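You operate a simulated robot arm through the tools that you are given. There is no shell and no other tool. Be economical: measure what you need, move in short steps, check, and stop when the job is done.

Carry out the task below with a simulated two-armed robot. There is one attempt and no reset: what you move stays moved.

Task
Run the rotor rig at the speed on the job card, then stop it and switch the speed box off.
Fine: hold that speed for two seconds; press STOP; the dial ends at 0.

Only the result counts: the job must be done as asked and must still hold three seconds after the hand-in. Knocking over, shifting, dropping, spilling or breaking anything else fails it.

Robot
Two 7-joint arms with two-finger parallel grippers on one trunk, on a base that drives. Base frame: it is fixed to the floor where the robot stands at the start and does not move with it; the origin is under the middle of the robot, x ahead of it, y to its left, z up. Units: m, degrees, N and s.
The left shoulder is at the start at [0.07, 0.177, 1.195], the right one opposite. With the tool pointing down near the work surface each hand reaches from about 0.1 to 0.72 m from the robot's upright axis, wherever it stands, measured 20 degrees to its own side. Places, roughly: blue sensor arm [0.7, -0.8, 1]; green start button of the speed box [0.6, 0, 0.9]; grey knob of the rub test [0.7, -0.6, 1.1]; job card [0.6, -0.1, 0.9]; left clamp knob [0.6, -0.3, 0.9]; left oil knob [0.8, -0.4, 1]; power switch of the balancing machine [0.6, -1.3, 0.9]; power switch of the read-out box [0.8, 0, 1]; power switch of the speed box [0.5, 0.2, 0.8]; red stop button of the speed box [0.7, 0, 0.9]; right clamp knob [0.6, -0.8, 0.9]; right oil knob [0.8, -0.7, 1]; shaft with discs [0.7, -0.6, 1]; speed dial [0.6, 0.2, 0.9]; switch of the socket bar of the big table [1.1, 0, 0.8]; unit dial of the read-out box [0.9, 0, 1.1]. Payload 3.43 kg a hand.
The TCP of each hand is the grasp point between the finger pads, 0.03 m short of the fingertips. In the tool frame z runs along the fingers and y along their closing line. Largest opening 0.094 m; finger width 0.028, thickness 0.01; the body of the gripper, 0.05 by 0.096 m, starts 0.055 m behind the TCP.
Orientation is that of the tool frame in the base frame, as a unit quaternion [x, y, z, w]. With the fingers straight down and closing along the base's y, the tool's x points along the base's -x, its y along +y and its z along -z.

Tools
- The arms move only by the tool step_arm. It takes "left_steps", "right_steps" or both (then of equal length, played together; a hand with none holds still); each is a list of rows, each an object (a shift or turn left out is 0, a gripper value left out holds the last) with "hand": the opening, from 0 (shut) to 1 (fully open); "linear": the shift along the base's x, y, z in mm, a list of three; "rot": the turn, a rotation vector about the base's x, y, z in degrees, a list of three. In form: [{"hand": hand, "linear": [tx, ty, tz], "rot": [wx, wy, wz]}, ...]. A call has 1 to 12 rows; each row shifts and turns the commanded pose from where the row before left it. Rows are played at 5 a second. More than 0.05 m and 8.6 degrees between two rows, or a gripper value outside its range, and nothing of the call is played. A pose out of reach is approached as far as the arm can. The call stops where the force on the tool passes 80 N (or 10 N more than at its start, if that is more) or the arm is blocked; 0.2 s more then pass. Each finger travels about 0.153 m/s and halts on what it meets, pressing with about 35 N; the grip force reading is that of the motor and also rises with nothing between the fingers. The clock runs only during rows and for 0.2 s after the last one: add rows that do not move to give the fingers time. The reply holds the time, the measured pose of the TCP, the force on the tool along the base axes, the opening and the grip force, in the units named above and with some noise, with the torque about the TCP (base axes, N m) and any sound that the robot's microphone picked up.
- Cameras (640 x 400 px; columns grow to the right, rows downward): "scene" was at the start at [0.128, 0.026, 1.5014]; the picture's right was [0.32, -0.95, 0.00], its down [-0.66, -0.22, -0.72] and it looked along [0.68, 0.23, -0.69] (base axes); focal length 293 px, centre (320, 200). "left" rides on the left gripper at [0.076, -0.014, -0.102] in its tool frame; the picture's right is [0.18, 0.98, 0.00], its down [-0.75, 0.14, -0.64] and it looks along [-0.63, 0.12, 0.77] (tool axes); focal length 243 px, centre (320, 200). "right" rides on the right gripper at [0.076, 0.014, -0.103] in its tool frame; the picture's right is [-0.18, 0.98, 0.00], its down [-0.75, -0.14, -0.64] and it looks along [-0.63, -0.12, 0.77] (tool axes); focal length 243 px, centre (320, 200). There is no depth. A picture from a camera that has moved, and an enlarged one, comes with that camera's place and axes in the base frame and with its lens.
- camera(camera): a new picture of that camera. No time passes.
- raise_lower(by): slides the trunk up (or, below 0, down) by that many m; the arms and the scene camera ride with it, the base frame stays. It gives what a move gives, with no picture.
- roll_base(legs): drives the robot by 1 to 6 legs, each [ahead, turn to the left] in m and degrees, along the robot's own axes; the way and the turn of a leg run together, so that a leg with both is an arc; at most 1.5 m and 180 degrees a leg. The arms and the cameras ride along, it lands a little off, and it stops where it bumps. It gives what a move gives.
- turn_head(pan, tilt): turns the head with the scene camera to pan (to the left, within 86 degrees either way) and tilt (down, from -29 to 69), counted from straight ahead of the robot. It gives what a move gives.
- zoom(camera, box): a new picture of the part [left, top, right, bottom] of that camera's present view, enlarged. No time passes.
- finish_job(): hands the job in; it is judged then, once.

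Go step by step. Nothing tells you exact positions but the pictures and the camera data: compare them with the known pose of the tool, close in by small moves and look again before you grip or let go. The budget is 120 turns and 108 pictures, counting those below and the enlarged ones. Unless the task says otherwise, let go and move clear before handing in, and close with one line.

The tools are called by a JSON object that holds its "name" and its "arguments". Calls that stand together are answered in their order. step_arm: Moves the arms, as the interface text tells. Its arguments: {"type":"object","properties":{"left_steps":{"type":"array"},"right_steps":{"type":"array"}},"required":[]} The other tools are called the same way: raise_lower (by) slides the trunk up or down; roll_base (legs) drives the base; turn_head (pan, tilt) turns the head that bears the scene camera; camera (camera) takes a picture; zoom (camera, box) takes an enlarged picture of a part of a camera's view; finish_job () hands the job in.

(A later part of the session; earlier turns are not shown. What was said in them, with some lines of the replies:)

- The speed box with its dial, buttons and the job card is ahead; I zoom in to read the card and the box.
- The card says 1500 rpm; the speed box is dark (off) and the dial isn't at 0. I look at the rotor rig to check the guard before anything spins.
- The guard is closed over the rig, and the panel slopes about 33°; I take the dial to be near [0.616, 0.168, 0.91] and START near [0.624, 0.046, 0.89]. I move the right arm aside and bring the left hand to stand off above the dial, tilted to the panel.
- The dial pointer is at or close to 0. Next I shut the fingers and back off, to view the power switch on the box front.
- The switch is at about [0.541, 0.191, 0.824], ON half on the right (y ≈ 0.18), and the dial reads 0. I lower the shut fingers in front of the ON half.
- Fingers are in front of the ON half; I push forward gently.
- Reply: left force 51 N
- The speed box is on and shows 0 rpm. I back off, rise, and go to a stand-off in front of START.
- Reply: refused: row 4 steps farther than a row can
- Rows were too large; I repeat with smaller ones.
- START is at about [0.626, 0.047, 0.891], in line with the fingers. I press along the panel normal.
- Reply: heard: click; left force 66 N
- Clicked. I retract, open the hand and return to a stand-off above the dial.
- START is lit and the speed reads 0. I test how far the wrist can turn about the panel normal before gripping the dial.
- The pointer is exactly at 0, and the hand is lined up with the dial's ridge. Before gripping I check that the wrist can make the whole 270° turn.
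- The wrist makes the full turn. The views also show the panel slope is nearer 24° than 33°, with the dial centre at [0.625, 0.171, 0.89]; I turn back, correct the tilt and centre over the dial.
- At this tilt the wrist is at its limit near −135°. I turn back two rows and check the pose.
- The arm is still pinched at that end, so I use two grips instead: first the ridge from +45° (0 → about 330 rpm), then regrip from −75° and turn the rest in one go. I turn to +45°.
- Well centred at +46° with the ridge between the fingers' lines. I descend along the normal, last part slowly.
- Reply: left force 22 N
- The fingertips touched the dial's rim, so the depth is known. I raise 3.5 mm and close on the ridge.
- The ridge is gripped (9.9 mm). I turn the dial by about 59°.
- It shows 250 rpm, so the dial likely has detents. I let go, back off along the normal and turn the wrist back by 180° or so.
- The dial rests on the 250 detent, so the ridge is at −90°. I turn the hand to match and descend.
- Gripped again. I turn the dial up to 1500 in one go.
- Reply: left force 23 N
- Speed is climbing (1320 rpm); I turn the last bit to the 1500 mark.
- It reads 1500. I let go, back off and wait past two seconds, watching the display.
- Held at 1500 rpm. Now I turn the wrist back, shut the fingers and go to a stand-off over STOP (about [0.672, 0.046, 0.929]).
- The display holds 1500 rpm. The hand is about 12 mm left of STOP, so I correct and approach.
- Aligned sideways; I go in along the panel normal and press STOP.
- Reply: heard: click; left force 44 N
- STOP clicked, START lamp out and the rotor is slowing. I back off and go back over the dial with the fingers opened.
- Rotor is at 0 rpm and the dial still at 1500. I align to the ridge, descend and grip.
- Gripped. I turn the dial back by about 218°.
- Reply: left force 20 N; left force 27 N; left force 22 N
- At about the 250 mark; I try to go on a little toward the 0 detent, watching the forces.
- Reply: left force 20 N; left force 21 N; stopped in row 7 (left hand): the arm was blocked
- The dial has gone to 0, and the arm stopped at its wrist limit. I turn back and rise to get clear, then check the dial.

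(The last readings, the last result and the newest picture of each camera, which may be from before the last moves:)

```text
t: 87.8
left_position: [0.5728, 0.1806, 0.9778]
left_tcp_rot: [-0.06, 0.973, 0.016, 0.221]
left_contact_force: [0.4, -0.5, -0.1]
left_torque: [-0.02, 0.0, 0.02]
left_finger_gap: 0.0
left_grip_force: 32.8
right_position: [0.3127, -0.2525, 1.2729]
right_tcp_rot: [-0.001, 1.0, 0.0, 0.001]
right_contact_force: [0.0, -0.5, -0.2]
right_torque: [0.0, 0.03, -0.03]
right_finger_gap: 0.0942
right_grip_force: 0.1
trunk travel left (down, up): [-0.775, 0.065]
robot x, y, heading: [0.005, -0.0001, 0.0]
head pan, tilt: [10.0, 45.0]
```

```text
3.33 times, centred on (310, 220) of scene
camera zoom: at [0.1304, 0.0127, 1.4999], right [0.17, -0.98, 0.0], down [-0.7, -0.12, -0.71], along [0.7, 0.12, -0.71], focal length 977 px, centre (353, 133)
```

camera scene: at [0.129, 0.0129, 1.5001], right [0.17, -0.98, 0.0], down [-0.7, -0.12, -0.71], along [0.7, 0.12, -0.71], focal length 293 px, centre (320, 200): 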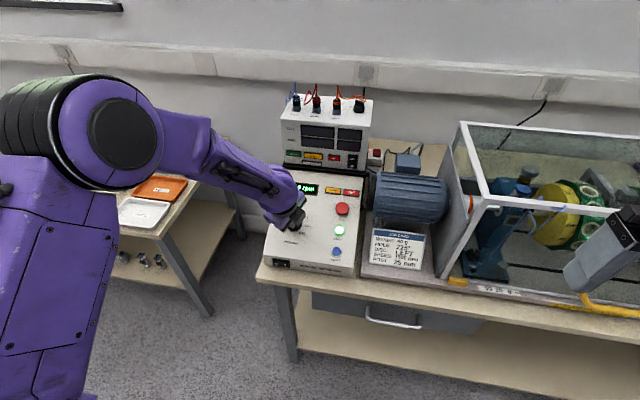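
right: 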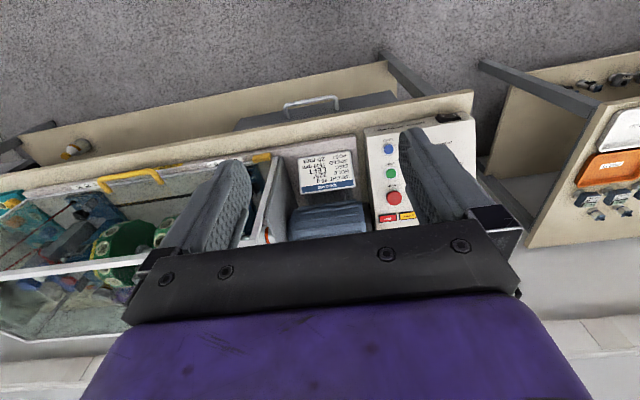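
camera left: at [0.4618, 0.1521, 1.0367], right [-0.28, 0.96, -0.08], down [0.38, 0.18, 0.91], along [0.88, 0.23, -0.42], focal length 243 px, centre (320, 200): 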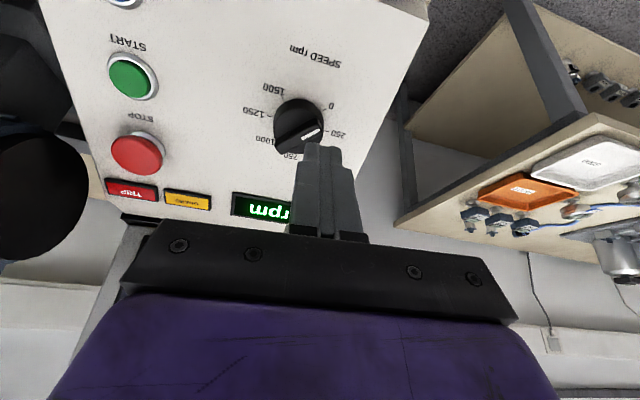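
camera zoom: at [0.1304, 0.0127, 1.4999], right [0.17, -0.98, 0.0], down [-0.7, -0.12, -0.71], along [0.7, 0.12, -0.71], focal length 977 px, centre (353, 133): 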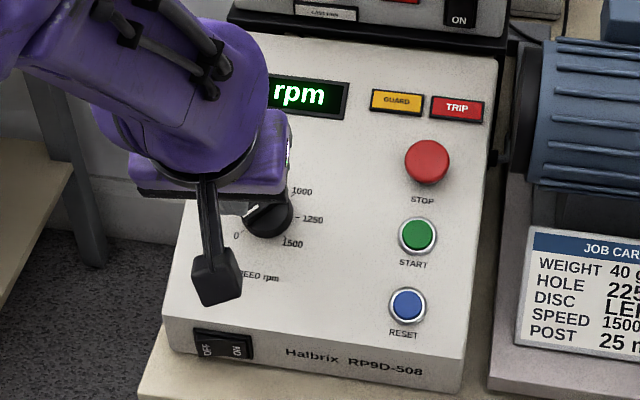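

The dial sits at 0. I shut the fingers and bring them in front of the OFF half of the switch.

{"name": "step_arm", "arguments": {"left_steps": [{"linear": [-35, 4, 0], "rot": [2.85, 0, -6.4]}, {"linear": [-35, 4, 0], "rot": [0, -7, 0]}, {"linear": [-30, 4, -5]}, {"linear": [0, 4, -40]}, {"linear": [0, 3, -40]}, {"linear": [0, 2, -47]}, {}, {}]}}

{"name": "camera", "arguments": {"camera": "left"}}

{"name": "zoom", "arguments": {"camera": "scene", "box": [250, 160, 370, 280]}}

```text
t: 89.5
left_position: [0.4715, 0.2013, 0.8452]
left_tcp_rot: [0.001, 0.959, 0.027, 0.282]
left_contact_force: [-0.2, 0.1, -0.4]
left_torque: [0.0, -0.03, 0.01]
left_finger_gap: 0.0002
left_grip_force: 33.2
right_position: [0.3124, -0.2546, 1.2719]
right_tcp_rot: [-0.001, 1.0, 0.001, 0.001]
right_contact_force: [0.5, 0.1, 0.3]
right_torque: [-0.01, 0.0, 0.0]
right_finger_gap: 0.0941
right_grip_force: 0.0
trunk travel left (down, up): [-0.775, 0.065]
robot x, y, heading: [0.0015, -0.006, -0.0]
head pan, tilt: [10.0, 45.0]
```

```text
46 pictures are left
camera left: at [0.3513, 0.1819, 0.8899], right [-0.17, 0.98, -0.05], down [0.28, 0.1, 0.95], along [0.94, 0.15, -0.29], focal length 243 px, centre (320, 200)
```

left: 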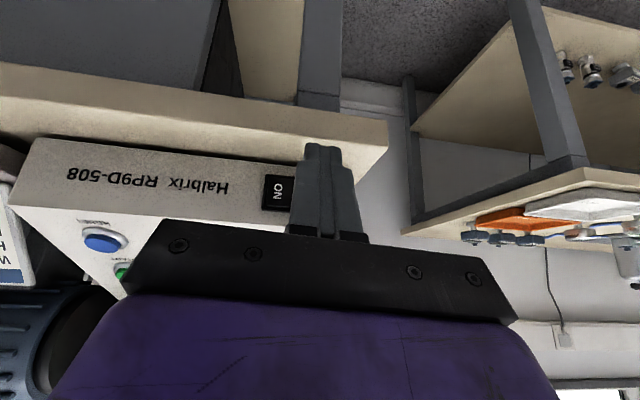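

```text
3.33 times, centred on (310, 220) of scene
camera zoom: at [0.1301, 0.0124, 1.4999], right [0.17, -0.98, 0.0], down [-0.7, -0.12, -0.71], along [0.7, 0.12, -0.71], focal length 977 px, centre (353, 133)
```

zoom: 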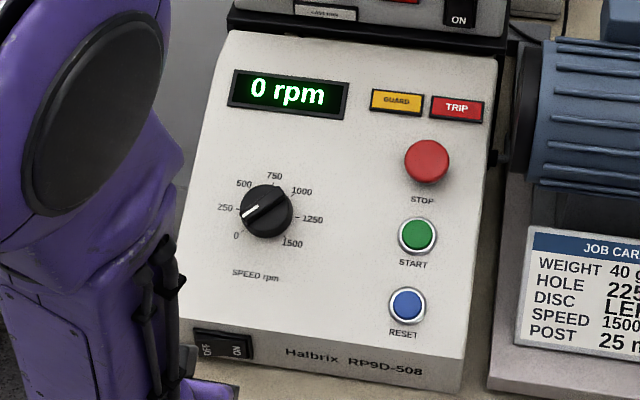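

Dial at 0, 0 rpm, and the fingers cover the OFF half. I push it.

{"name": "step_arm", "arguments": {"left_steps": [{"linear": [15, 0, -2]}, {"linear": [12, 0, 0]}, {"linear": [5, 0, 0]}, {"linear": [4, 0, 0]}, {"linear": [4, 0, 0]}, {}]}}

{"name": "zoom", "arguments": {"camera": "scene", "box": [250, 160, 370, 280]}}

```text
t: 91.0
left_position: [0.5033, 0.2024, 0.8439]
left_tcp_rot: [-0.001, 0.96, 0.028, 0.28]
left_contact_force: [-35.6, 3.7, -0.3]
left_torque: [0.29, 0.64, -0.05]
left_finger_gap: 0.0
left_grip_force: 32.9
right_position: [0.305, -0.2527, 1.2758]
right_tcp_rot: [-0.001, 1.0, 0.0, 0.003]
right_contact_force: [0.4, 0.7, -0.4]
right_torque: [0.01, 0.01, 0.0]
right_finger_gap: 0.0939
right_grip_force: 0.0
trunk travel left (down, up): [-0.775, 0.065]
robot x, y, heading: [-0.0029, 0.0037, -0.0]
head pan, tilt: [10.0, 45.0]
```

```text
3.33 times, centred on (310, 220) of scene
camera zoom: at [0.1223, 0.0136, 1.5005], right [0.17, -0.98, 0.0], down [-0.69, -0.12, -0.71], along [0.7, 0.12, -0.7], focal length 977 px, centre (353, 133)
```

zoom: 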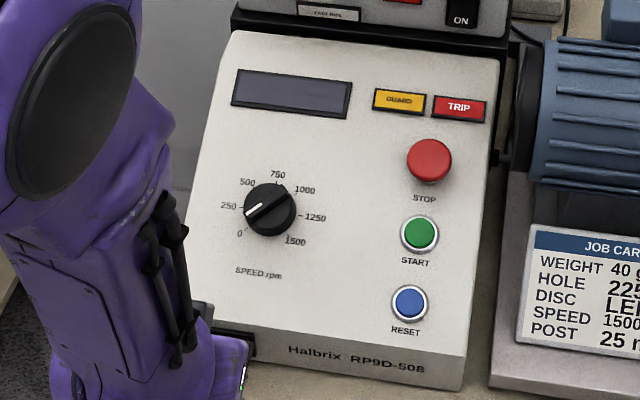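

The display is dark: the box is off. I back the hand clear and check once more.

{"name": "step_arm", "arguments": {"left_steps": [{"linear": [-35, 0, 0]}, {"linear": [-15, 10, 40]}, {"linear": [0, 25, 40]}, {"linear": [0, 25, 40]}, {"linear": [0, 25, 40]}, {"linear": [0, 10, 40]}, {}]}}

{"name": "camera", "arguments": {"camera": "scene"}}

{"name": "zoom", "arguments": {"camera": "scene", "box": [250, 160, 370, 280]}}

```text
t: 92.5
left_position: [0.4623, 0.2961, 1.0433]
left_tcp_rot: [-0.002, 0.959, 0.029, 0.281]
left_contact_force: [0.2, -0.4, -0.7]
left_torque: [-0.01, 0.05, 0.01]
left_finger_gap: 0.0
left_grip_force: 33.3
right_position: [0.3131, -0.2524, 1.2722]
right_tcp_rot: [-0.001, 1.0, 0.002, 0.0]
right_contact_force: [-0.3, -0.7, 0.0]
right_torque: [0.0, 0.0, 0.01]
right_finger_gap: 0.094
right_grip_force: 0.0
trunk travel left (down, up): [-0.775, 0.065]
robot x, y, heading: [0.0006, -0.0023, 0.0]
head pan, tilt: [10.0, 45.0]
```

```text
43 pictures are left
camera scene: at [0.1313, 0.0123, 1.4997], right [0.17, -0.98, 0.0], down [-0.7, -0.12, -0.71], along [0.7, 0.12, -0.71], focal length 293 px, centre (320, 200)
```

scene: 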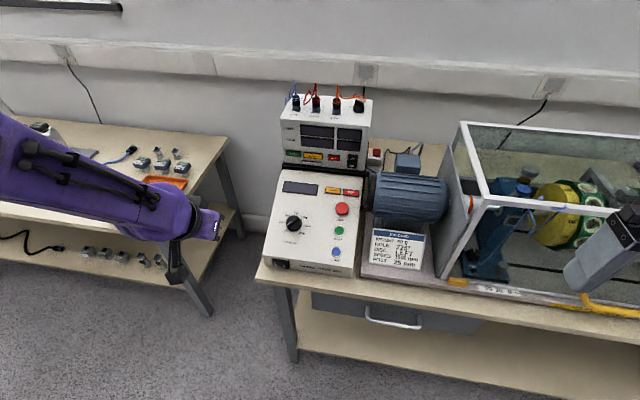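

```text
3.33 times, centred on (310, 220) of scene
camera zoom: at [0.1313, 0.0123, 1.4997], right [0.17, -0.98, 0.0], down [-0.7, -0.12, -0.71], along [0.7, 0.12, -0.71], focal length 977 px, centre (353, 133)
```

zoom: 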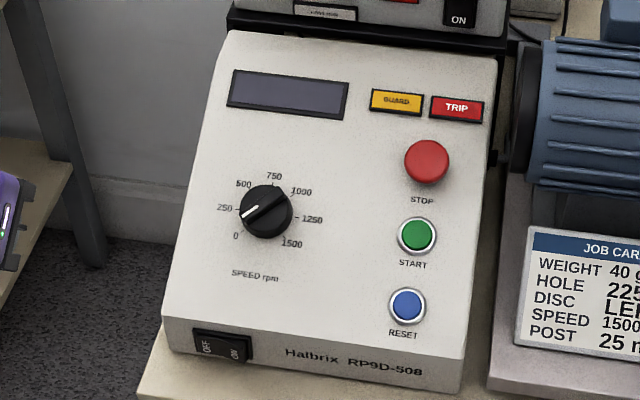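

The speed box is off, the dial is at 0, the hands are clear and nothing has shifted. I hand in.

{"name": "finish_job", "arguments": {}}

```text
The job is handed in.
```

The rotor rig ran at the card's 1500 rpm for more than two seconds. I then pressed STOP, the rotor came down to 0 rpm, and I turned the dial back to 0 and switched the speed box off.
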